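You operate a simulated robot arm through the tools that you are given. There is no shell and no other tool.

You are at the controls of a simulated robot arm. One attempt, no reset.

TASK
Wax the stiff zip of the denim pouch and run it shut.
Fine: clamp the pouch first, rub the wax block along the teeth and put it back, free the clamp last. Set down upright: wax block. Where these are worked on the way, their far stop is far enough and under half their travel is too little: pouch clamp. A coat counts when it lies all over at full strength: go over it till it gets no stronger.

Only the result counts: the job must be done as asked and must still hold three seconds after the hand-in. Knocking over, shifting, dropping, spilling or breaking anything else fails it.

THE ROBOT
A 6-joint arm with a three-finger gripper, fixed in place. Base frame: the origin is at the foot of the arm, x ahead of it, y to its left, z up; the work surface is at about z = 78. Units: cm, degrees, N and s.
Its first joint turns from -166.0 to 166.0 degrees. Payload 4.89 kg.
The tool frame sits at the grasp point between the pads (the TCP): z along the fingers, y along the line on which they close. The tips reach 3 cm beyond it. The gripper opens to 16.4 cm. The gripper's body begins 12.5 cm behind the TCP.
Orientation is that of the tool frame in the base frame, as a unit quaternion [w, x, y, z]. With the fingers straight down and closing along the base's y, the tool's x points along the base's -x, its y along +y and its z along -z.

THE INTERFACE
- The arm moves only by the tool apply_moves. Its argument "rows" is one flat list of numbers, 7 for each row, row after row: the shift along the tool's x, y, z in cm, then the turn, a rotation vector about the tool's x, y, z in degrees, then the finger opening in cm, from 0 to 16.4. In form: [x, y, z, ax, ay, az, fingers, x, y, z, ax, ay, az, fingers, ...]. A call has 1 to 20 rows; each row shifts and turns the commanded pose from where the row before left it, along the tool's axes as they then stand. Each row takes 0.2 s and may step no farther than 5 cm and 8.6 degrees from the row before; otherwise, or with a gripper value out of range, the whole call is refused. Where a pose cannot be reached the arm comes as near as it can. A force on the tool above 90 N (or 10 N above the force at the start of the call, whichever is more), or a blocked arm, ends the call early, and 0.2 s more pass. The fingers move at their own pace (about 10.8 cm/s each) and stop on an object; they squeeze with about 28 N. The grip force told is the motor's: it shows also when the fingers shut on nothing. Time passes only in rows, and 0.2 s behind the last, so rows that do not move let the fingers close. The reply holds the time, the measured pose of the TCP, the force on the tool along the base axes, the opening and the grip force, in the units named above and with some noise, with the torque about the TCP (base axes, N m) and any sound that the robot's microphone picked up.
- Cameras (640 x 400 px; columns grow to the right, rows downward): "scene" is fixed at [5.14, -65.03, 154.9]; the picture's right is [0.21, -0.98, 0.00], its down [-0.78, -0.17, -0.60] and it looks along [0.58, 0.13, -0.80] (base axes); focal length 372 px, centre (320, 200). "wrist" rides on the gripper at [7.6, -0.2, -15.2] in the tool frame; the picture's right is [0.02, 1.00, 0.00], its down [-0.88, 0.02, -0.47] and it looks along [-0.47, 0.01, 0.88] (tool axes); focal length 247 px, centre (320, 200). There is no depth. A picture from a camera that has moved, and an enlarged one, comes with that camera's place and axes in the base frame and with its lens.
- get_image(camera): a new picture of that camera. It takes no simulated time.
- move_column(by): slides the trunk up (or, below 0, down) by that many cm; the arm rides with it, the base frame stays. It gives what a move gives, with no picture.
- enlarge(camera, box): a new picture of the part [left, top, right, bottom] of that camera's present view, enlarged. It takes no simulated time.
- finish_job(): hands the job in; it is judged then, once.

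Nothing tells you positions but the pictures and the camera data. Unless the task says otherwise, let go and move clear before handing in.

The tools are called as name(argument=value, ...) on one line, values as JSON. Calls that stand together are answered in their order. apply_moves: Moves the arm, as the interface text tells. Its arguments: {"type":"object","properties":{"rows":{"type":"array","items":{"type":"number"}}},"required":["rows"]} The other tools are called the same way: move_column (by) slides the trunk up or down; get_image (camera) takes a picture; enlarge (camera, box) takes an enlarged picture of a part of a camera's view; finish_job () hands the job in.

At the start:

```text
time_s: 0.0
tcp_pos: [34.02, -56.4, 112.7]
tcp_rot: [0.0, 0.0, 1.0, 0.0]
contact_force: [0.6, -0.4, -0.3]
moment: [-0.01, -0.01, -0.03]
opening: 16.4
grip_force: 0.1
trunk travel left (down, up): [-17.5, 21.5]
```

scene: 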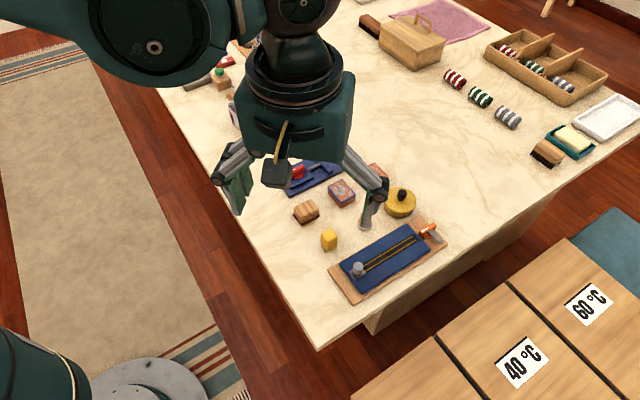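
wrist: 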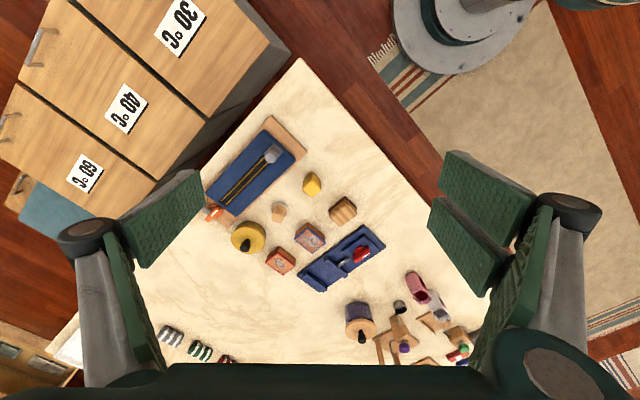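

I see a table with a blue denim pouch on a wooden board with an orange-handled clamp at one end and a zip slider at the other, and a yellow block nearby that is probably the wax. I'll look closer before moving.

enlarge(camera="scene", box=[280, 160, 460, 310])

enlarge(camera="wrist", box=[180, 100, 400, 300])

enlarge(camera="scene", box=[320, 210, 460, 310])

```text
2.67 times, centred on (370, 235) of scene
camera zoom: at [5.14, -65.03, 154.9], right [0.21, -0.98, 0.0], down [-0.78, -0.17, -0.6], along [0.58, 0.13, -0.8], focal length 993 px, centre (187, 107)
```

zoom: 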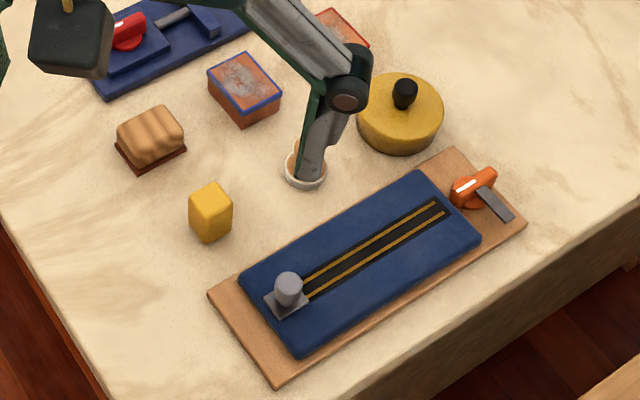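

```text
2.00 times, centred on (290, 200) of wrist
camera zoom: at [26.38, -56.6, 127.93], right [-0.02, 1.0, 0.0], down [0.88, 0.02, 0.47], along [0.47, 0.01, -0.88], focal length 494 px, centre (380, 200)
```

zoom: 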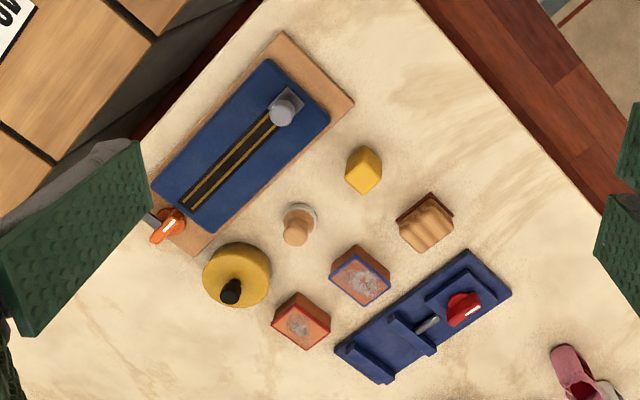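

```text
4.00 times, centred on (390, 260) of scene
camera zoom: at [5.14, -65.03, 154.9], right [0.21, -0.98, 0.0], down [-0.78, -0.17, -0.6], along [0.58, 0.13, -0.8], focal length 1489 px, centre (40, -40)
```

zoom: 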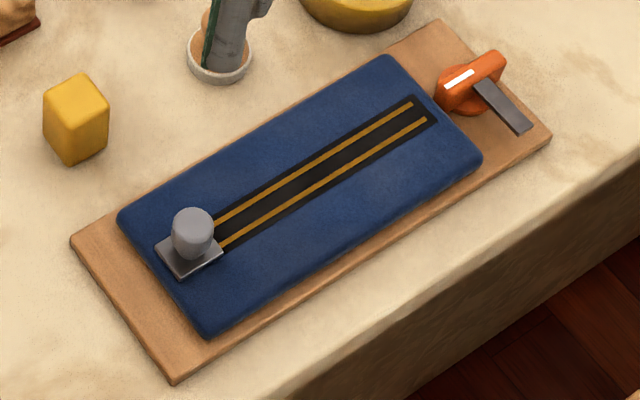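

The pouch board lies at roughly 45° to the base axes. The slider sits at the near end around (42,-65) and the clamp at the far end around (55,-80). I'll bring the wrist camera over the pouch for a better view.

apply_moves(rows=[-2, -2.5, 2, 0, 0, 0, 16.4, -2, -2.5, 2, 0, 0, 0, 16.4, -2, -2.5, 2, 0, 0, 0, 16.4, -2, -2.5, 2, 0, 0, 0, 16.4, -2, -2.5, 2, 0, 0, 0, 16.4, -2, -2.5, 2, 0, 0, 0, 16.4])

get_image(camera="wrist")

get_image(camera="scene")

```text
time_s: 1.4
tcp_pos: [45.89, -71.21, 100.75]
tcp_rot: [0.0, 0.0, 1.0, 0.0]
contact_force: [-1.1, -0.4, 0.3]
moment: [-0.22, -0.13, 0.0]
opening: 16.38
grip_force: 0.0
trunk travel left (down, up): [-17.5, 21.5]
```

```text
taken
camera wrist: at [38.32, -71.47, 115.91], right [-0.02, 1.0, 0.0], down [0.88, 0.02, 0.47], along [0.47, 0.01, -0.88], focal length 247 px, centre (320, 200)
```

wrist: 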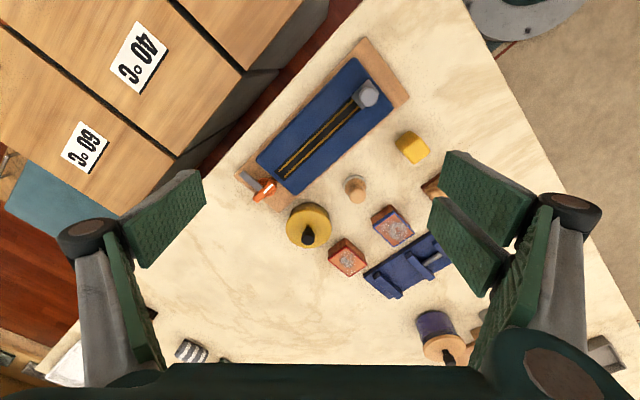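

```text
taken
```

scene: 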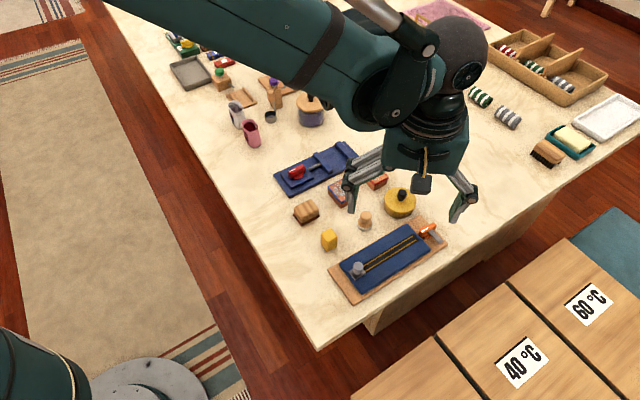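

The pouch is now right under the hand. I'll enlarge for the details of the clamp, the slider and the wax.

enlarge(camera="wrist", box=[225, 30, 445, 210])

enlarge(camera="wrist", box=[230, 160, 310, 220])

enlarge(camera="scene", box=[395, 205, 465, 255])

enlarge(camera="scene", box=[280, 180, 400, 265])

```text
2.22 times, centred on (335, 120) of wrist
camera zoom: at [38.32, -71.47, 115.91], right [-0.02, 1.0, 0.0], down [0.88, 0.02, 0.47], along [0.47, 0.01, -0.88], focal length 549 px, centre (287, 378)
```

zoom: 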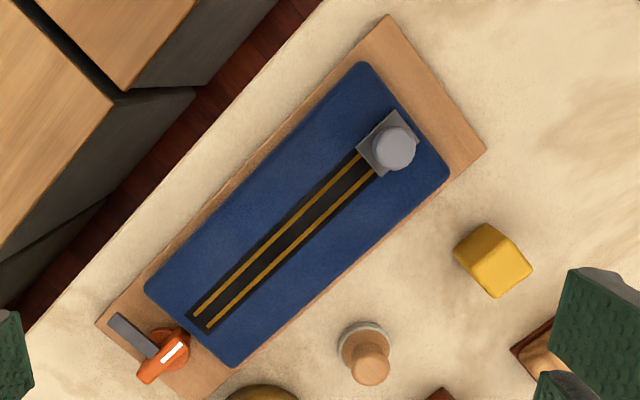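

```text
6.67 times, centred on (270, 190) of wrist
camera zoom: at [38.32, -71.47, 115.91], right [-0.02, 1.0, 0.0], down [0.88, 0.02, 0.47], along [0.47, 0.01, -0.88], focal length 1646 px, centre (653, 267)
```

zoom: 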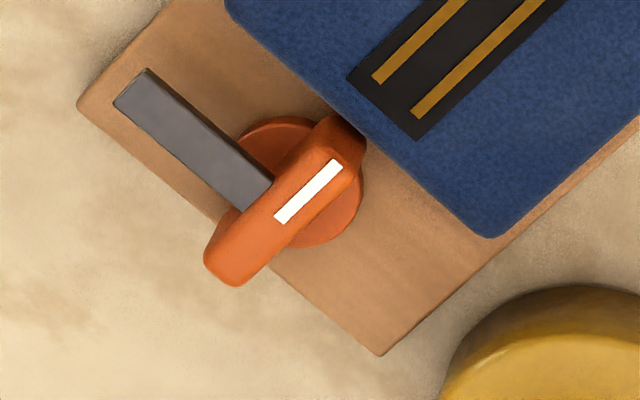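

```text
8.00 times, centred on (430, 230) of scene
camera zoom: at [5.14, -65.03, 154.9], right [0.21, -0.98, 0.0], down [-0.78, -0.17, -0.6], along [0.58, 0.13, -0.8], focal length 2978 px, centre (-560, -40)
```

zoom: 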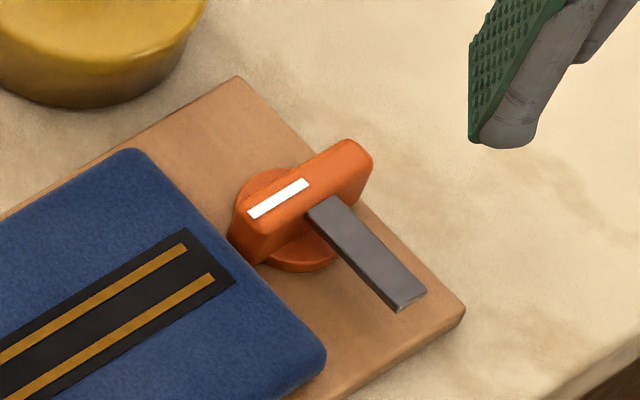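

```text
4.71 times, centred on (340, 222) of scene
camera zoom: at [5.14, -65.03, 154.9], right [0.21, -0.98, 0.0], down [-0.78, -0.17, -0.6], along [0.58, 0.13, -0.8], focal length 1752 px, centre (226, 94)
```

zoom: 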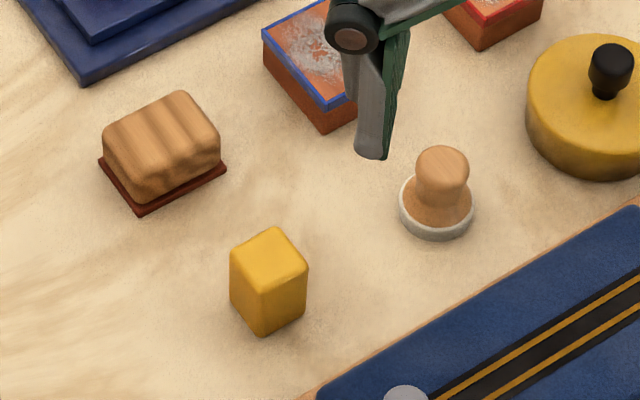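

The clamp is an orange turn handle, with its white pointer facing the pouch and its grey jaw sticking out sideways. Turning it about 90° clockwise (seen from above) should swing the jaw over the pouch. I'll turn the hand 45° to line up with the board and get closer for exact positions.

apply_moves(rows=[-2, -1.5, 3.5, 0, 0, 0, 16.4, -2, -1.5, 3.5, 0, 0, 0, 16.4, 0, 0, 0, 0, 0, 7.5, 16.4, 0, 0, 0, 0, 0, 7.5, 16.4, 0, 0, 0, 0, 0, 7.5, 16.4, 0, 0, 0, 0, 0, 7.5, 16.4, 0, 0, 0, 0, 0, 7.5, 16.4, 0, 0, 0, 0, 0, 7.5, 16.4])

get_image(camera="wrist")

```text
time_s: 3.2
tcp_pos: [50.02, -74.35, 93.73]
tcp_rot: [0.0, 0.384, 0.923, 0.0]
contact_force: [0.5, -0.3, -0.1]
moment: [-0.04, -0.02, 0.0]
opening: 16.38
grip_force: 0.0
trunk travel left (down, up): [-17.5, 21.5]
```

```text
taken
camera wrist: at [44.53, -69.2, 108.93], right [0.69, 0.72, 0.0], down [0.64, -0.61, 0.47], along [0.34, -0.33, -0.88], focal length 247 px, centre (320, 200)
```

wrist: 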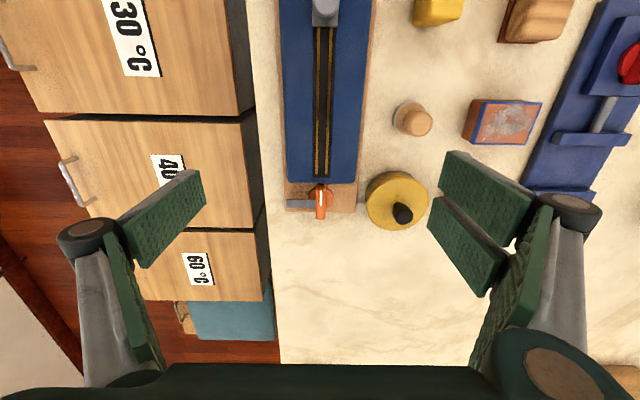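

enlarge(camera="wrist", box=[260, 150, 380, 230])

enlarge(camera="wrist", box=[260, 0, 480, 140])

```text
5.00 times, centred on (320, 190) of wrist
camera zoom: at [44.53, -69.2, 108.93], right [0.69, 0.72, 0.0], down [0.64, -0.61, 0.47], along [0.34, -0.33, -0.88], focal length 1235 px, centre (320, 250)
```

zoom: 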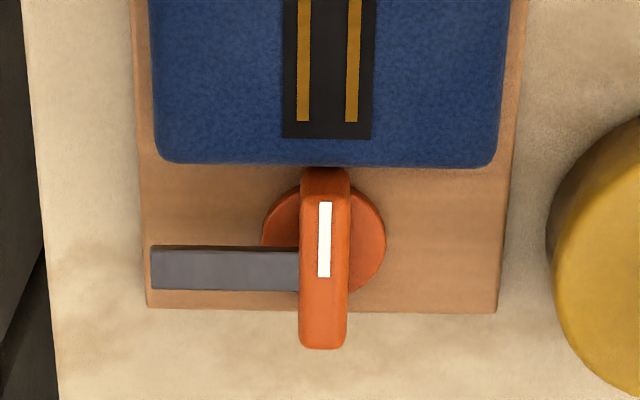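

```text
2.86 times, centred on (370, 70) of wrist
camera zoom: at [44.53, -69.2, 108.93], right [0.69, 0.72, 0.0], down [0.64, -0.61, 0.47], along [0.34, -0.33, -0.88], focal length 706 px, centre (177, 571)
```

zoom: 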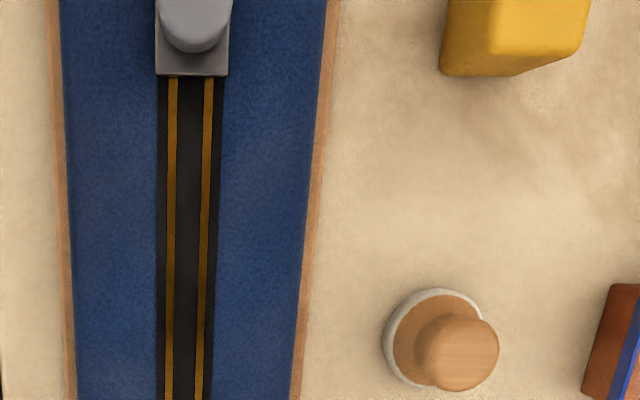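

The clamp's axis is at about (55.45,-79.5), with the handle aligned with the zip. Before gripping it I want the handle, jaw and slider heights, so I'll back off and tilt the hand for a low side view.

apply_moves(rows=[4.1, 0, 0.5, 0, 0, 0, 16.4, 4.1, 0, 0.5, 0, 0, 0, 16.4, 4.1, 0, 0.5, 0, 0, 0, 16.4, 4.1, 0, 0.5, 0, 0, 0, 16.4, 0, 0, 0, 0, -8, 0, 16.4, 0, 0, 0, 0, -8, 0, 16.4, 0, 0, 0, 0, -8, 0, 16.4, 0, 0, 0, 0, -8, 0, 16.4, 0, 0, 0, 0, -8, 0, 16.4])

get_image(camera="wrist")

```text
time_s: 5.2
tcp_pos: [38.42, -62.68, 91.8]
tcp_rot: [0.317, 0.359, 0.868, -0.131]
contact_force: [0.7, 0.5, 0.2]
moment: [-0.02, -0.01, -0.04]
opening: 16.39
grip_force: 0.0
trunk travel left (down, up): [-17.5, 21.5]
```

```text
taken
camera wrist: at [27.26, -51.83, 98.47], right [0.7, 0.72, -0.01], down [0.27, -0.25, 0.93], along [0.66, -0.65, -0.37], focal length 247 px, centre (320, 200)
```

wrist: 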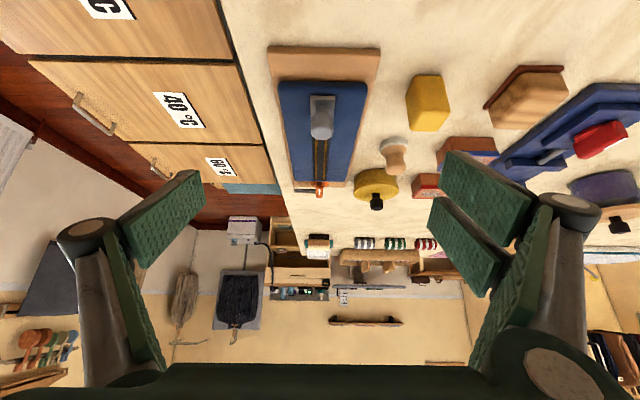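

enlarge(camera="wrist", box=[280, 165, 360, 215])

enlarge(camera="wrist", box=[260, 40, 420, 200])

enlarge(camera="wrist", box=[380, 60, 580, 190])

```text
8.00 times, centred on (320, 190) of wrist
camera zoom: at [27.26, -51.83, 98.47], right [0.7, 0.72, -0.01], down [0.27, -0.25, 0.93], along [0.66, -0.65, -0.37], focal length 1976 px, centre (320, 280)
```

zoom: 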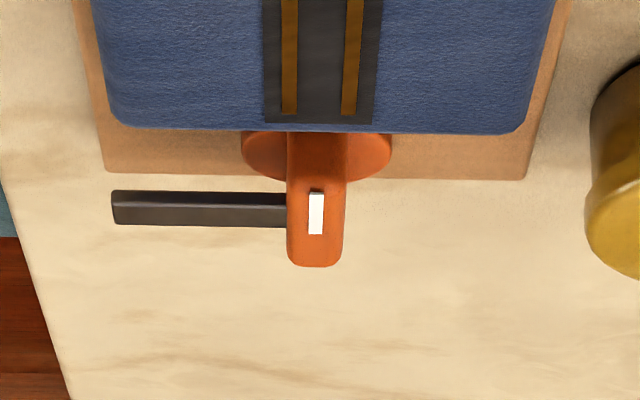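

```text
2.50 times, centred on (340, 120) of wrist
camera zoom: at [27.26, -51.83, 98.47], right [0.7, 0.72, -0.01], down [0.27, -0.25, 0.93], along [0.66, -0.65, -0.37], focal length 617 px, centre (270, 400)
```

zoom: 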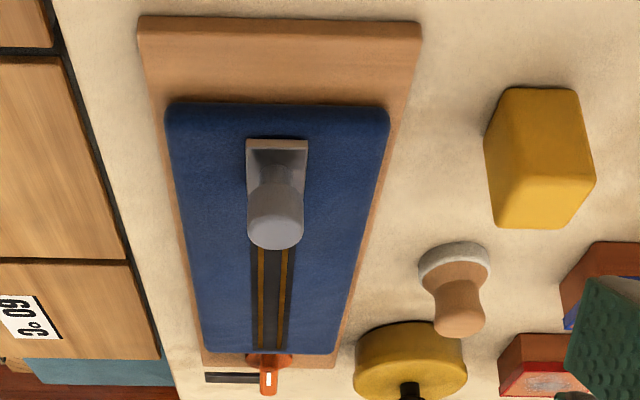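

```text
3.08 times, centred on (480, 125) of wrist
camera zoom: at [27.26, -51.83, 98.47], right [0.7, 0.72, -0.01], down [0.27, -0.25, 0.93], along [0.66, -0.65, -0.37], focal length 760 px, centre (-172, 431)
```

zoom: 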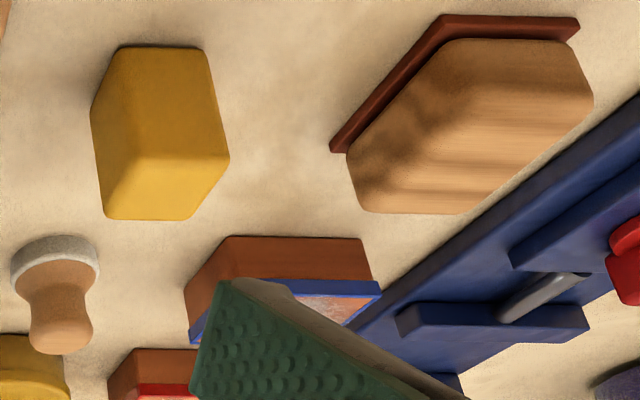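

From two views I estimate the handle top at z≈81.3, the jaw top at ≈81.0, the pouch top at ≈80.2, and the clamp axis at (55.6,-79.7). I'll hold the handle by its end nearest the pouch, clear of the jaw. First I'll straighten the hand and hover there.

apply_moves(rows=[0, 0, 0, 0, 8, 0, 16.4, 0, 0, 0, 0, 8, 0, 16.4, 0, 0, 0, 0, 8, 0, 16.4, 0, 0, 0, 0, 8, 0, 16.4, 0, 0, 0, 0, 8, 0, 16.4, -4.43, 0.04, 0, 0, 0, 0, 10, -4.43, 0.04, 0, 0, 0, 0, 5, -4.43, 0.04, 0, 0, 0, 0, 5, -4.43, 0.04, 0, 0, 0, 0, 5, -4.43, 0.04, 0, 0, 0, 0, 5])

get_image(camera="wrist")

enlarge(camera="scene", box=[380, 180, 480, 270])

```text
time_s: 7.4
tcp_pos: [54.19, -78.09, 91.67]
tcp_rot: [0.0, 0.382, 0.924, 0.0]
contact_force: [0.3, 0.6, 0.8]
moment: [-0.14, -0.13, 0.0]
opening: 5.01
grip_force: 0.0
trunk travel left (down, up): [-17.5, 21.5]
```

```text
taken
camera wrist: at [48.71, -72.85, 106.83], right [0.69, 0.72, 0.0], down [0.64, -0.61, 0.47], along [0.34, -0.33, -0.88], focal length 247 px, centre (320, 200)
```

wrist: 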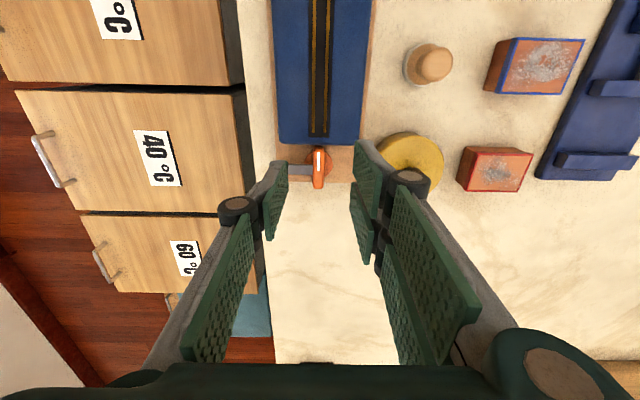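

```text
4.44 times, centred on (430, 225) of scene
camera zoom: at [5.14, -65.03, 154.9], right [0.21, -0.98, 0.0], down [-0.78, -0.17, -0.6], along [0.58, 0.13, -0.8], focal length 1654 px, centre (-169, 89)
```

zoom: 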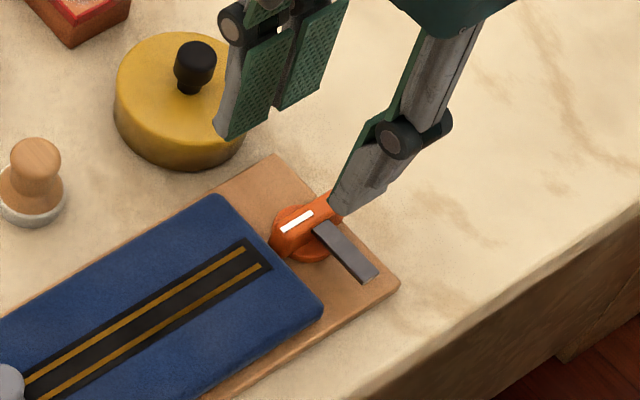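

enlarge(camera="wrist", box=[260, 120, 380, 200])

```text
5.00 times, centred on (320, 160) of wrist
camera zoom: at [48.71, -72.85, 106.83], right [0.69, 0.72, 0.0], down [0.64, -0.61, 0.47], along [0.34, -0.33, -0.88], focal length 1235 px, centre (320, 400)
```

zoom: 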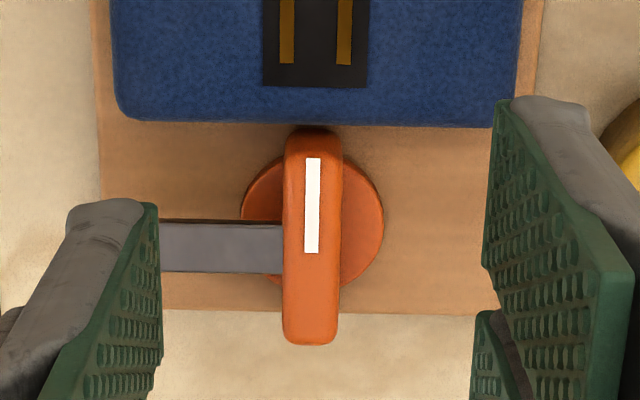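

The handle lines up with the fingers: its axis is 2.2 cm ahead and 0.15 cm to the side. Now I'll lower and close on the near end of the handle.

apply_moves(rows=[0, -0.06, 2.66, 0, 0, 0, 5, 0, -0.06, 2.66, 0, 0, 0, 5, 0, 0, 2.7, 0, 0, 0, 5, 0, 0, 0, 0, 0, 0, 5])

enlarge(camera="wrist", box=[230, 100, 410, 220])

enlarge(camera="scene", box=[390, 195, 470, 255])

```text
time_s: 8.4
tcp_pos: [54.41, -78.37, 83.64]
tcp_rot: [0.0, 0.383, 0.924, 0.0]
contact_force: [-0.1, -1.3, -0.5]
moment: [0.02, 0.03, 0.03]
opening: 5.0
grip_force: 0.0
trunk travel left (down, up): [-17.5, 21.5]
```

```text
3.33 times, centred on (320, 160) of wrist
camera zoom: at [48.84, -73.14, 98.76], right [0.69, 0.72, 0.0], down [0.64, -0.61, 0.47], along [0.34, -0.33, -0.88], focal length 823 px, centre (320, 333)
```

zoom: 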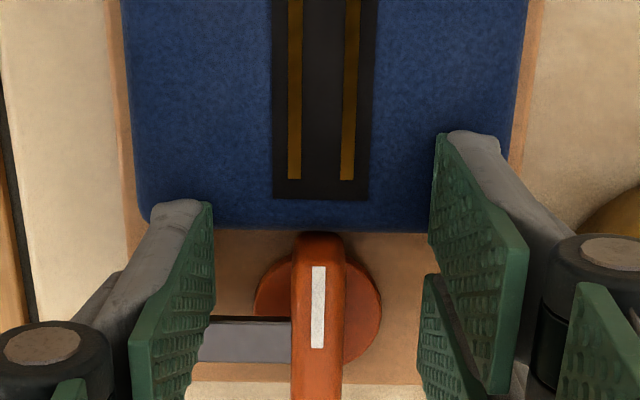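

```text
6.67 times, centred on (430, 225) of scene
camera zoom: at [5.14, -65.03, 154.9], right [0.21, -0.98, 0.0], down [-0.78, -0.17, -0.6], along [0.58, 0.13, -0.8], focal length 2481 px, centre (-413, 33)
```

zoom: 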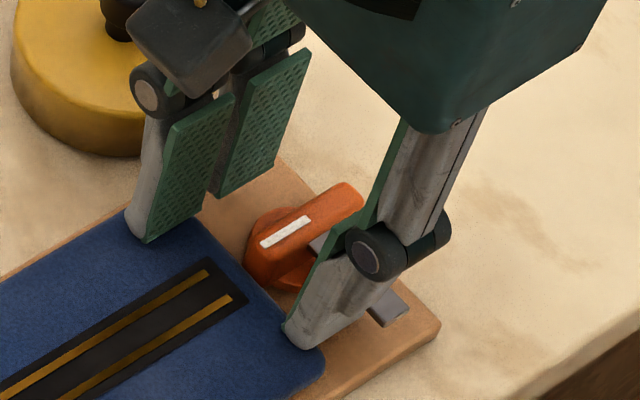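

The hand is about 0.35 cm closer to the jaw than I want, so I'll back off slightly and then close on the handle.

apply_moves(rows=[0.35, -0.03, 0, 0, 0, 0, 5, 0, 0, 0, 0, 0, 0, 2.5, 0, 0, 0, 0, 0, 0, 0, 0, 0, 0, 0, 0, 0, 0, 0, 0, 0, 0, 0, 0, 0])

enlarge(camera="wrist", box=[230, 100, 410, 220])

enlarge(camera="scene", box=[390, 195, 470, 255])

```text
time_s: 9.6
tcp_pos: [54.08, -78.06, 83.66]
tcp_rot: [0.0, 0.383, 0.924, 0.001]
contact_force: [2.2, 3.0, -3.6]
moment: [-0.06, -0.22, 0.24]
opening: 1.28
grip_force: 45.0
trunk travel left (down, up): [-17.5, 21.5]
```

```text
3.33 times, centred on (320, 160) of wrist
camera zoom: at [48.53, -72.86, 98.83], right [0.69, 0.72, 0.0], down [0.64, -0.61, 0.47], along [0.34, -0.33, -0.88], focal length 823 px, centre (320, 333)
```

zoom: 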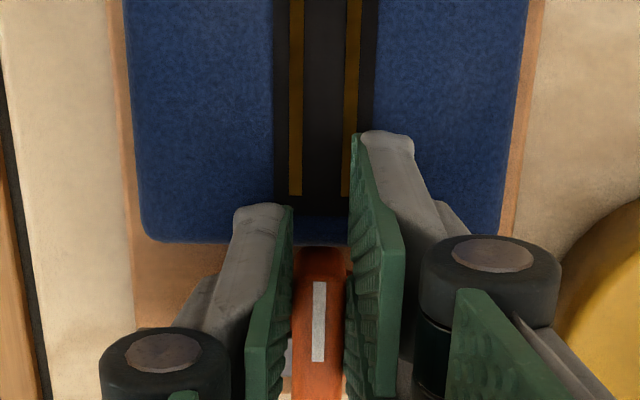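

```text
6.67 times, centred on (430, 225) of scene
camera zoom: at [5.14, -65.03, 154.9], right [0.21, -0.98, 0.0], down [-0.78, -0.17, -0.6], along [0.58, 0.13, -0.8], focal length 2481 px, centre (-413, 33)
```

zoom: 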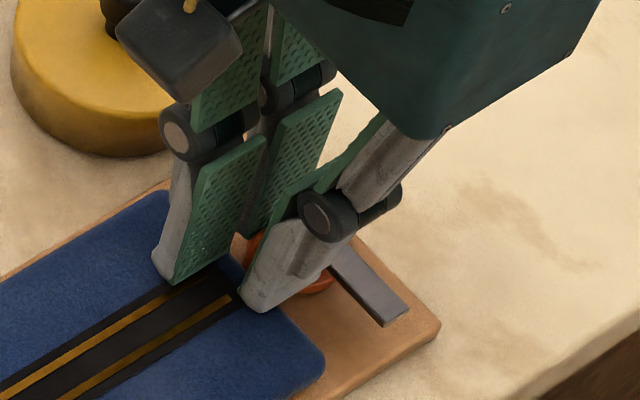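

I have the handle (opening 1.28). Now I'll turn it clockwise about its axis, first half way, and check.

apply_moves(rows=[-0.02, 0.3, 0, 0, 0, 7.5, 0, -0.02, 0.3, 0, 0, 0, 7.5, 0, -0.02, 0.3, 0, 0, 0, 7.5, 0, -0.02, 0.3, 0, 0, 0, 7.5, 0])

get_image(camera="wrist")

enlarge(camera="scene", box=[390, 195, 470, 255])

```text
time_s: 10.6
tcp_pos: [54.86, -77.56, 83.81]
tcp_rot: [0.0, 0.61, 0.793, 0.0]
contact_force: [-19.2, 24.7, -1.9]
moment: [0.99, 0.76, 1.46]
opening: 2.55
grip_force: 45.1
trunk travel left (down, up): [-17.5, 21.5]
```

```text
taken
camera wrist: at [52.74, -70.19, 98.97], right [0.96, 0.28, 0.0], down [0.25, -0.85, 0.47], along [0.13, -0.45, -0.88], focal length 247 px, centre (320, 200)
```

wrist: 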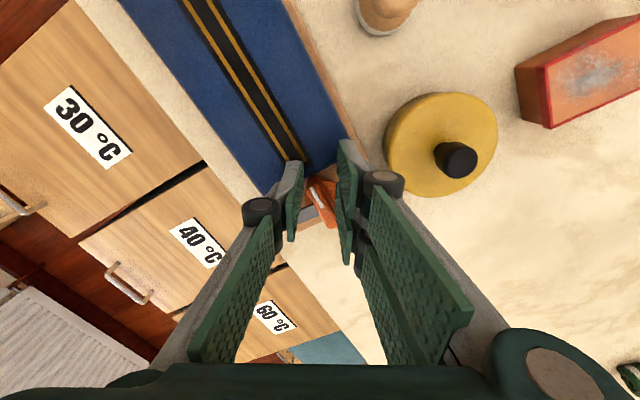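

```text
6.67 times, centred on (430, 225) of scene
camera zoom: at [5.14, -65.03, 154.9], right [0.21, -0.98, 0.0], down [-0.78, -0.17, -0.6], along [0.58, 0.13, -0.8], focal length 2481 px, centre (-413, 33)
```

zoom: 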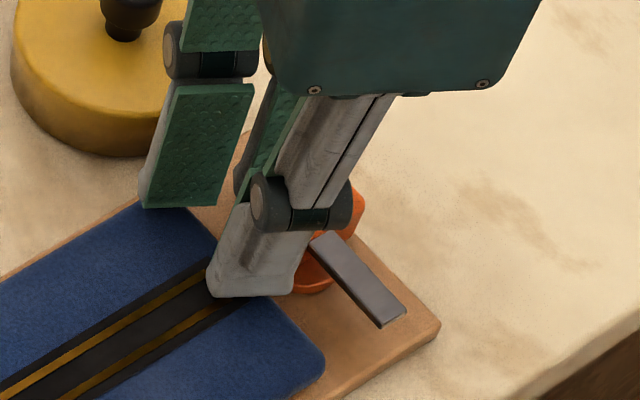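

enlarge(camera="wrist", box=[260, 130, 400, 240])

```text
3.64 times, centred on (330, 185) of wrist
camera zoom: at [52.74, -70.19, 98.97], right [0.96, 0.28, 0.0], down [0.25, -0.85, 0.47], along [0.13, -0.45, -0.88], focal length 898 px, centre (284, 254)
```

zoom: 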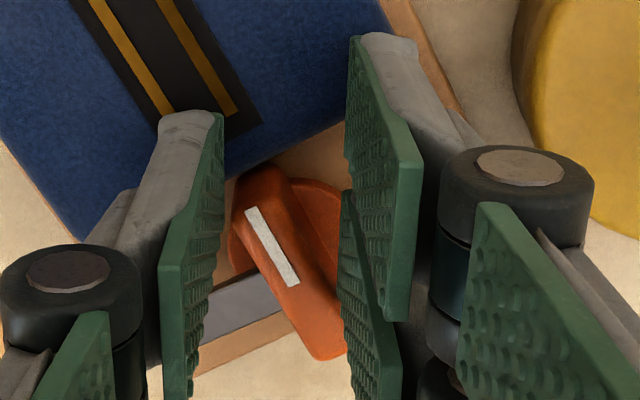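

The handle did not follow. The fingers twisted around it against roughly 1.7 Nm, so it is either stiff or stopped in this direction. I'll turn back to the start angle and see how it reacts.

apply_moves(rows=[-0.02, -0.3, 0, 0, 0, -7.5, 0, -0.02, -0.3, 0, 0, 0, -7.5, 0, -0.02, -0.3, 0, 0, 0, -7.5, 0, -0.02, -0.3, 0, 0, 0, -7.5, 0, 0, 0, 0, 0, 0, 0, 0])

enlarge(camera="wrist", box=[230, 100, 410, 220])

```text
time_s: 11.8
tcp_pos: [54.13, -78.2, 83.73]
tcp_rot: [0.0, 0.382, 0.924, -0.001]
contact_force: [21.6, 0.6, -3.1]
moment: [-0.79, -1.32, 0.44]
opening: 1.28
grip_force: 45.2
trunk travel left (down, up): [-17.5, 21.5]
```

```text
3.33 times, centred on (320, 160) of wrist
camera zoom: at [48.56, -72.94, 98.86], right [0.69, 0.72, 0.0], down [0.64, -0.61, 0.47], along [0.34, -0.33, -0.88], focal length 823 px, centre (320, 333)
```

zoom: 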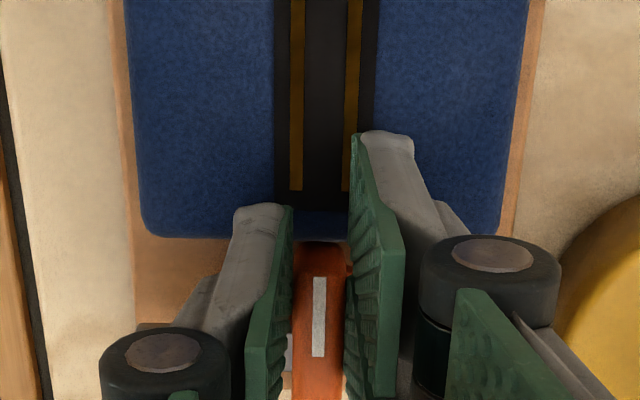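

apply_moves(rows=[0, 0, 0, 0, 0, 0, 2.2, 0, 0, 0, 0, 0, 0, 2.2, 0, 0, 0, 0, 0, 0, 0, 0, 0, 0, 0, 0, 0, 0, 0, 0, 0, 0, 0, 0, 0])

apply_moves(rows=[-0.01, -0.2, 0, 0, 0, -5, 0, -0.01, -0.2, 0, 0, 0, -5, 0, 0, 0, 0, 0, 0, 0, 0])

enlarge(camera="wrist", box=[230, 100, 410, 220])

enlarge(camera="scene", box=[390, 195, 470, 255])

```text
time_s: 13.0
tcp_pos: [53.99, -78.11, 83.79]
tcp_rot: [-0.001, 0.382, 0.924, -0.001]
contact_force: [9.0, 23.6, -10.2]
moment: [0.78, -0.07, 0.66]
opening: 1.26
grip_force: 45.0
trunk travel left (down, up): [-17.5, 21.5]
```

```text
time_s: 13.8
tcp_pos: [53.72, -78.32, 83.72]
tcp_rot: [0.0, 0.299, 0.954, 0.0]
contact_force: [12.7, 22.0, -4.5]
moment: [0.6, -0.24, 0.7]
opening: 1.27
grip_force: 45.0
trunk travel left (down, up): [-17.5, 21.5]
```

```text
3.33 times, centred on (320, 160) of wrist
camera zoom: at [47.34, -74.22, 98.88], right [0.55, 0.83, 0.0], down [0.73, -0.49, 0.47], along [0.39, -0.26, -0.88], focal length 823 px, centre (320, 333)
```

zoom: 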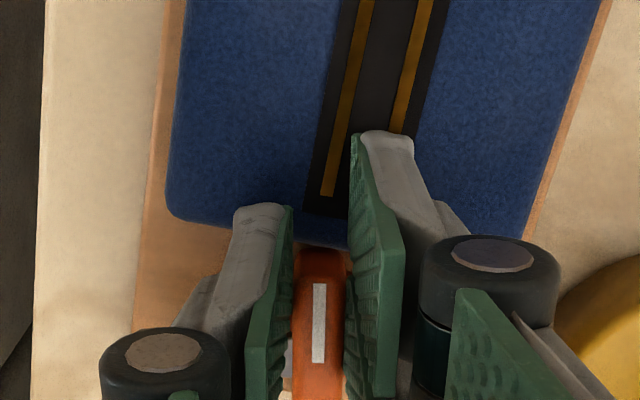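

```text
6.67 times, centred on (430, 225) of scene
camera zoom: at [5.14, -65.03, 154.9], right [0.21, -0.98, 0.0], down [-0.78, -0.17, -0.6], along [0.58, 0.13, -0.8], focal length 2481 px, centre (-413, 33)
```

zoom: 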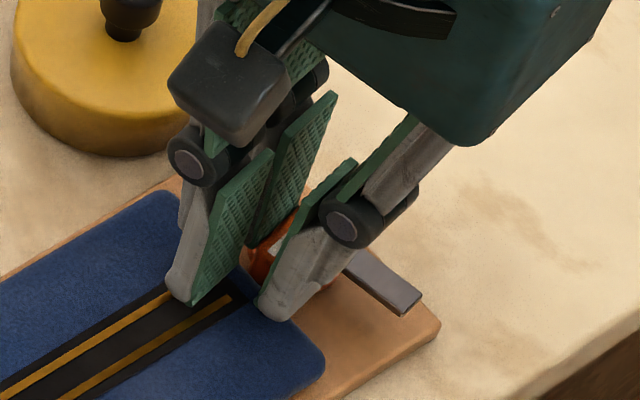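

Turning counter-clockwise works: the handle followed and the jaw moved with it. I'll continue that way.

apply_moves(rows=[-0.02, -0.3, 0, 0, 0, -7.5, 0, -0.02, -0.3, 0, 0, 0, -7.5, 0, -0.02, -0.3, 0, 0, 0, -7.5, 0, -0.02, -0.3, 0, 0, 0, -7.5, 0])

enlarge(camera="wrist", box=[230, 100, 410, 220])

enlarge(camera="scene", box=[390, 195, 470, 255])

```text
time_s: 14.8
tcp_pos: [53.25, -79.65, 83.6]
tcp_rot: [0.0, 0.042, 0.999, -0.001]
contact_force: [19.3, -3.5, -8.4]
moment: [-0.06, -0.08, -0.03]
opening: 1.27
grip_force: 45.1
trunk travel left (down, up): [-17.5, 21.5]
```

```text
3.33 times, centred on (320, 160) of wrist
camera zoom: at [45.61, -79.23, 98.88], right [0.06, 1.0, 0.0], down [0.88, -0.06, 0.47], along [0.47, -0.03, -0.88], focal length 823 px, centre (320, 333)
```

zoom: 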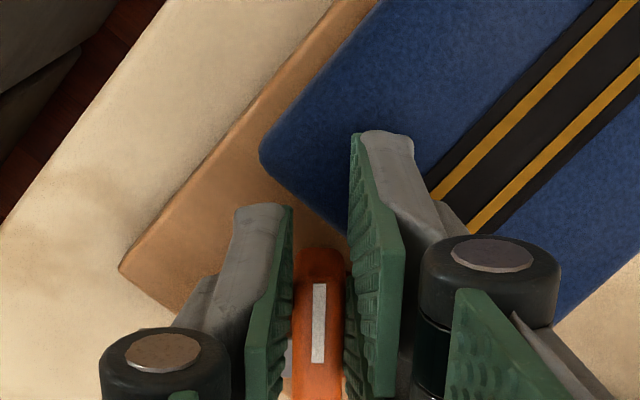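

```text
6.67 times, centred on (430, 225) of scene
camera zoom: at [5.14, -65.03, 154.9], right [0.21, -0.98, 0.0], down [-0.78, -0.17, -0.6], along [0.58, 0.13, -0.8], focal length 2481 px, centre (-413, 33)
```

zoom: 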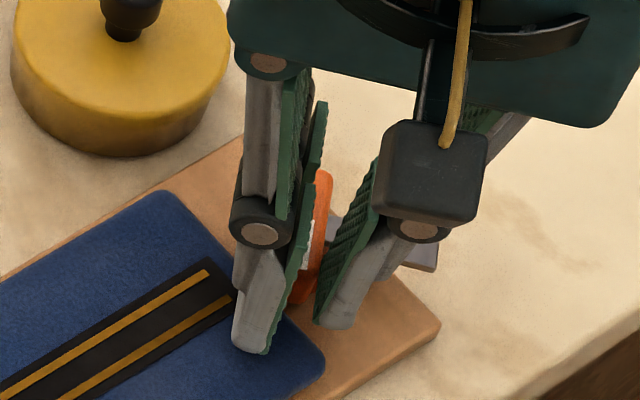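

apply_moves(rows=[-0.04, -0.3, 0, 0, 0, -7.5, 0, -0.04, -0.3, 0, 0, 0, -7.5, 0, -0.03, -0.3, 0, 0, 0, -7.5, 0, -0.03, -0.3, 0, 0, 0, -7.5, 0])

enlarge(camera="wrist", box=[230, 100, 410, 220])

```text
time_s: 15.8
tcp_pos: [53.37, -80.85, 83.56]
tcp_rot: [0.0, -0.217, 0.976, -0.002]
contact_force: [6.1, -38.1, 12.5]
moment: [-1.02, 0.03, -0.98]
opening: 1.31
grip_force: 45.0
trunk travel left (down, up): [-17.5, 21.5]
```

```text
3.33 times, centred on (320, 160) of wrist
camera zoom: at [46.57, -84.37, 98.9], right [-0.44, 0.9, 0.0], down [0.79, 0.39, 0.47], along [0.42, 0.21, -0.88], focal length 823 px, centre (320, 333)
```

zoom: 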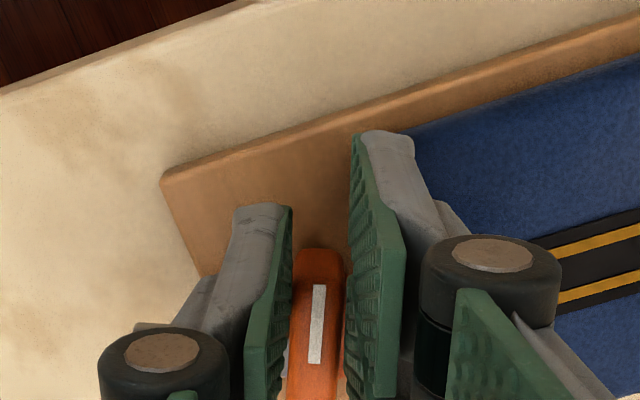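

The handle still follows freely: the net torque about its axis is about 0, and the side force only comes from my circle centre being about 2 mm off. I'll correct the arc and go on.

apply_moves(rows=[0.3, -0.25, 0, 0, 0, 0, 0, 0, 0, 0, 0, 0, 0, 0, -0.02, -0.33, 0, 0, 0, -7.5, 0, -0.02, -0.33, 0, 0, 0, -7.5, 0])

enlarge(camera="wrist", box=[230, 100, 410, 220])

enlarge(camera="scene", box=[390, 195, 470, 255])

```text
time_s: 16.8
tcp_pos: [53.89, -81.52, 83.67]
tcp_rot: [0.0, -0.343, 0.939, 0.0]
contact_force: [8.4, -1.3, 2.2]
moment: [0.05, -0.32, -0.2]
opening: 1.27
grip_force: 44.5
trunk travel left (down, up): [-17.5, 21.5]
```

```text
3.33 times, centred on (320, 160) of wrist
camera zoom: at [48.06, -86.72, 98.88], right [-0.66, 0.75, 0.0], down [0.66, 0.58, 0.47], along [0.36, 0.31, -0.88], focal length 823 px, centre (320, 333)
```

zoom: 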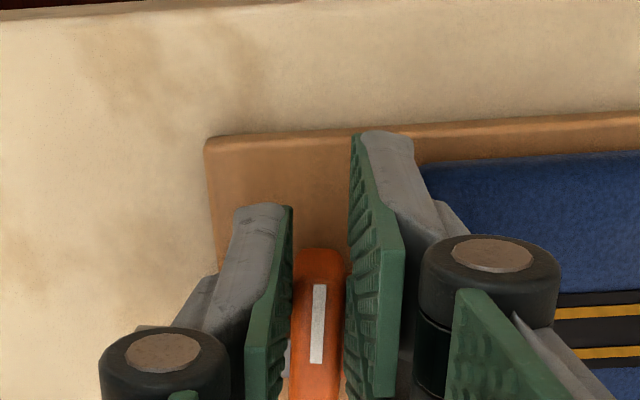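

```text
6.67 times, centred on (430, 225) of scene
camera zoom: at [5.14, -65.03, 154.9], right [0.21, -0.98, 0.0], down [-0.78, -0.17, -0.6], along [0.58, 0.13, -0.8], focal length 2481 px, centre (-413, 33)
```

zoom: 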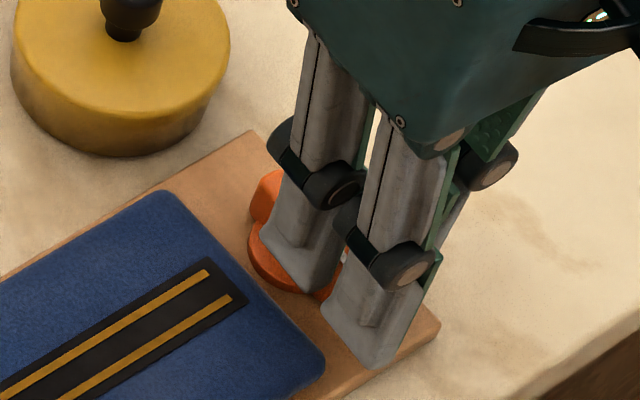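

apply_moves(rows=[-0.02, -0.33, 0, 0, 0, -7.5, 0, -0.02, -0.33, 0, 0, 0, -7.5, 0, 0, 0, 0, 0, 0, 0, 0])

enlarge(camera="wrist", box=[230, 100, 410, 220])

```text
time_s: 17.6
tcp_pos: [54.07, -82.01, 83.63]
tcp_rot: [0.0, -0.463, 0.887, 0.001]
contact_force: [-10.8, 22.6, -10.6]
moment: [0.76, 0.22, -0.13]
opening: 1.38
grip_force: 45.0
trunk travel left (down, up): [-17.5, 21.5]
```

```text
3.33 times, centred on (320, 160) of wrist
camera zoom: at [49.86, -88.43, 98.89], right [-0.83, 0.55, 0.0], down [0.49, 0.73, 0.47], along [0.26, 0.39, -0.88], focal length 823 px, centre (320, 333)
```

zoom: 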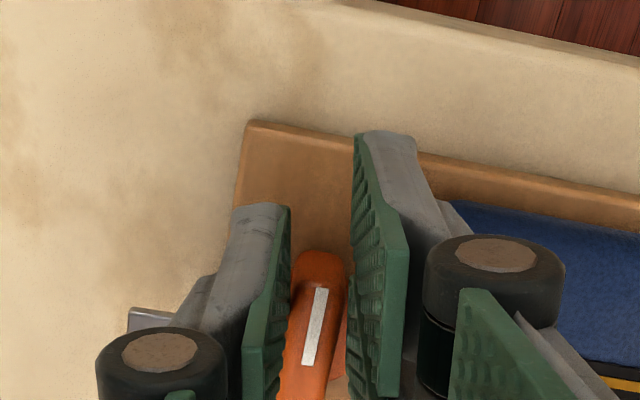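

The handle now resists at roughly 90° and has started to lag behind the fingers. I'll push one more step to confirm it is the far stop.

apply_moves(rows=[-0.02, -0.33, 0, 0, 0, -7.5, 0, 0, 0, 0, 0, 0, 0, 0])

enlarge(camera="wrist", box=[230, 100, 410, 220])

```text
time_s: 18.2
tcp_pos: [54.29, -82.07, 83.67]
tcp_rot: [-0.001, -0.519, 0.855, 0.001]
contact_force: [-48.9, 43.8, -23.2]
moment: [0.73, 1.3, 0.31]
opening: 1.47
grip_force: 45.2
trunk travel left (down, up): [-17.5, 21.5]
```

```text
3.33 times, centred on (320, 160) of wrist
camera zoom: at [50.83, -89.08, 98.93], right [-0.9, 0.44, 0.0], down [0.39, 0.79, 0.47], along [0.21, 0.43, -0.88], focal length 823 px, centre (320, 333)
```

zoom: 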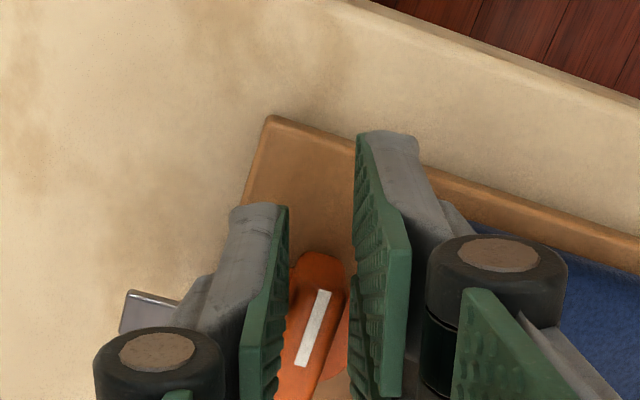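

The handle hit its far stop at about 90°: it no longer turns and the resisting torque rose to 1.4 Nm. I'll loosen the fingers, unwind my overshoot without dragging the handle back, then rise.

apply_moves(rows=[0, 0, 0, 0, 0, 0, 2.2, 0, 0, 0, 0, 0, 0, 2.2, -0.02, 0.33, 0, 0, 0, 7.5, 2.2, -0.02, 0.3, 0, 0, 0, 7.5, 2.4, 0, 0, 0, 0, 0, 0, 3.5, 0, 0, 0, 0, 0, 0, 3.5])

enlarge(camera="wrist", box=[230, 100, 410, 220])

```text
time_s: 19.6
tcp_pos: [53.96, -81.79, 83.8]
tcp_rot: [0.0, -0.403, 0.915, 0.0]
contact_force: [0.1, -0.7, 0.4]
moment: [-0.01, -0.03, 0.0]
opening: 3.52
grip_force: 0.1
trunk travel left (down, up): [-17.5, 21.5]
```

```text
3.33 times, centred on (320, 160) of wrist
camera zoom: at [48.91, -87.65, 98.94], right [-0.75, 0.66, 0.0], down [0.58, 0.66, 0.47], along [0.31, 0.36, -0.88], focal length 823 px, centre (320, 333)
```

zoom: 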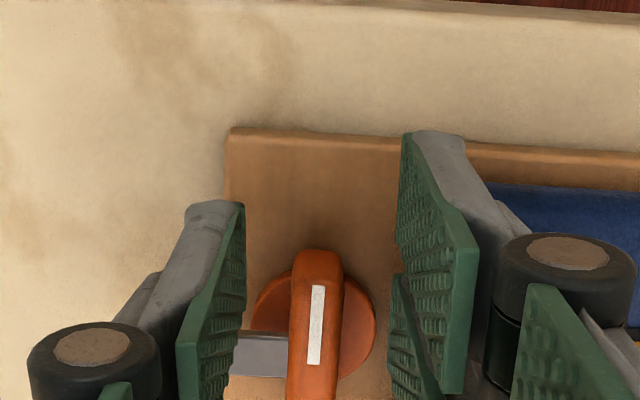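

The clamp stays at its far stop. I'll raise the hand and look over the clamp, the slider and the wax.

apply_moves(rows=[0, 0, -3, 0, 0, 0, 3.5, 0, 0, -3, 0, 0, 0, 5, 0, 0, -3, 0, 0, 0, 10, 0, 0, -3, 0, 0, 7.5, 12, 0, 0, 0, 0, 0, 7.5, 12, 0, 0, 0, 0, 0, 7.5, 12, 0, 0, 0, 0, 0, 7.5, 12, 0, 0, 0, 0, 0, 7.5, 12, 0, 0, 0, 0, 0, 7.5, 12, 0, 0, 0, 0, 0, 7.5, 12, 0, 0, 0, 0, 0, 7.5, 12, 0, 0, 0, 0, 0, 7.5, 12, 0, 0, 0, 0, 0, 7.5, 12, 0, 0, 0, 0, 0, 7.5, 12, 0, 0, 0, 0, 0, 7.5, 12])

get_image(camera="wrist")

enlarge(camera="scene", box=[320, 180, 480, 310])

```text
time_s: 22.8
tcp_pos: [53.95, -82.11, 95.74]
tcp_rot: [0.0, 0.363, 0.932, 0.0]
contact_force: [-0.1, 0.5, -0.6]
moment: [0.04, 0.0, 0.0]
opening: 12.01
grip_force: 0.0
trunk travel left (down, up): [-17.5, 21.5]
```

```text
taken
camera wrist: at [48.17, -76.92, 110.9], right [0.66, 0.75, 0.0], down [0.66, -0.58, 0.47], along [0.36, -0.31, -0.88], focal length 247 px, centre (320, 200)
```

wrist: 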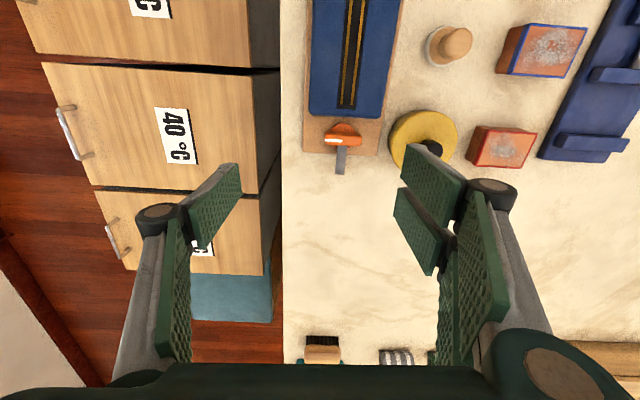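

```text
3.08 times, centred on (400, 245) of scene
camera zoom: at [5.14, -65.03, 154.9], right [0.21, -0.98, 0.0], down [-0.78, -0.17, -0.6], along [0.58, 0.13, -0.8], focal length 1145 px, centre (74, 62)
```

zoom: 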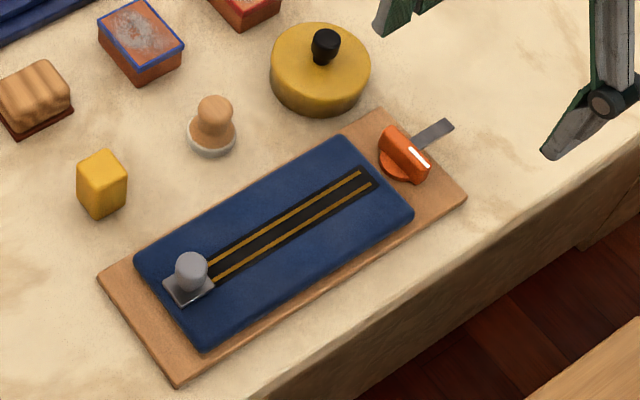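

The clamp handle now sits crosswise at its far stop. Next is the yellow wax block at about (48.7,-57.9), which I'll look at from above.

apply_moves(rows=[0, 0, -1, 0, 0, 2.5, 12, 3.47, 2.23, -0.3, 0, 0, 0, 12, 3.47, 2.23, -0.3, 0, 0, 0, 12, 3.47, 2.23, -0.3, 0, 0, 0, 12, 3.47, 2.23, -0.3, 0, 0, 0, 12, 3.47, 2.23, -0.3, 0, 0, 0, 12, 3.47, 2.23, -0.3, 0, 0, 0, 12, 0, 0, 0, 0, 0, 0, 12])

get_image(camera="wrist")

enlarge(camera="wrist", box=[160, 60, 400, 210])

```text
time_s: 24.6
tcp_pos: [48.46, -57.93, 98.45]
tcp_rot: [0.001, 0.383, 0.924, 0.0]
contact_force: [-0.3, 0.4, 0.5]
moment: [-0.06, 0.01, 0.01]
opening: 12.02
grip_force: 0.0
trunk travel left (down, up): [-17.5, 21.5]
```

```text
taken
camera wrist: at [43.03, -52.62, 113.68], right [0.69, 0.72, 0.0], down [0.64, -0.61, 0.47], along [0.34, -0.33, -0.88], focal length 247 px, centre (320, 200)
```

wrist: 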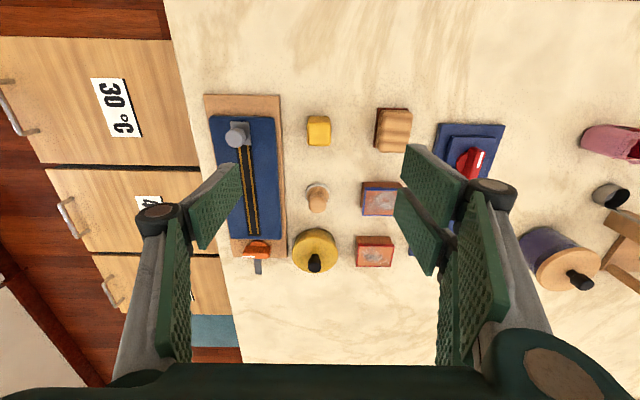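

```text
2.67 times, centred on (280, 135) of wrist
camera zoom: at [43.03, -52.62, 113.68], right [0.69, 0.72, 0.0], down [0.64, -0.61, 0.47], along [0.34, -0.33, -0.88], focal length 659 px, centre (427, 373)
```

zoom: 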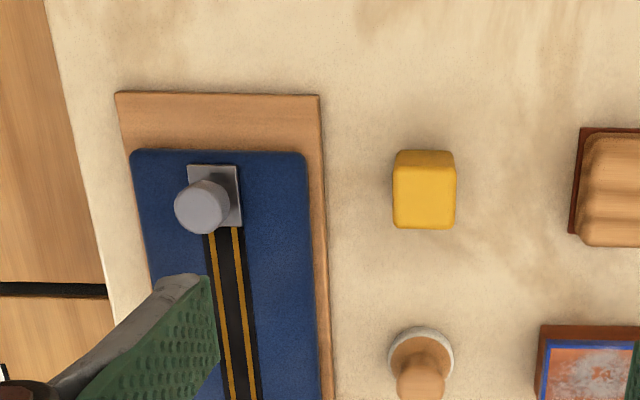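

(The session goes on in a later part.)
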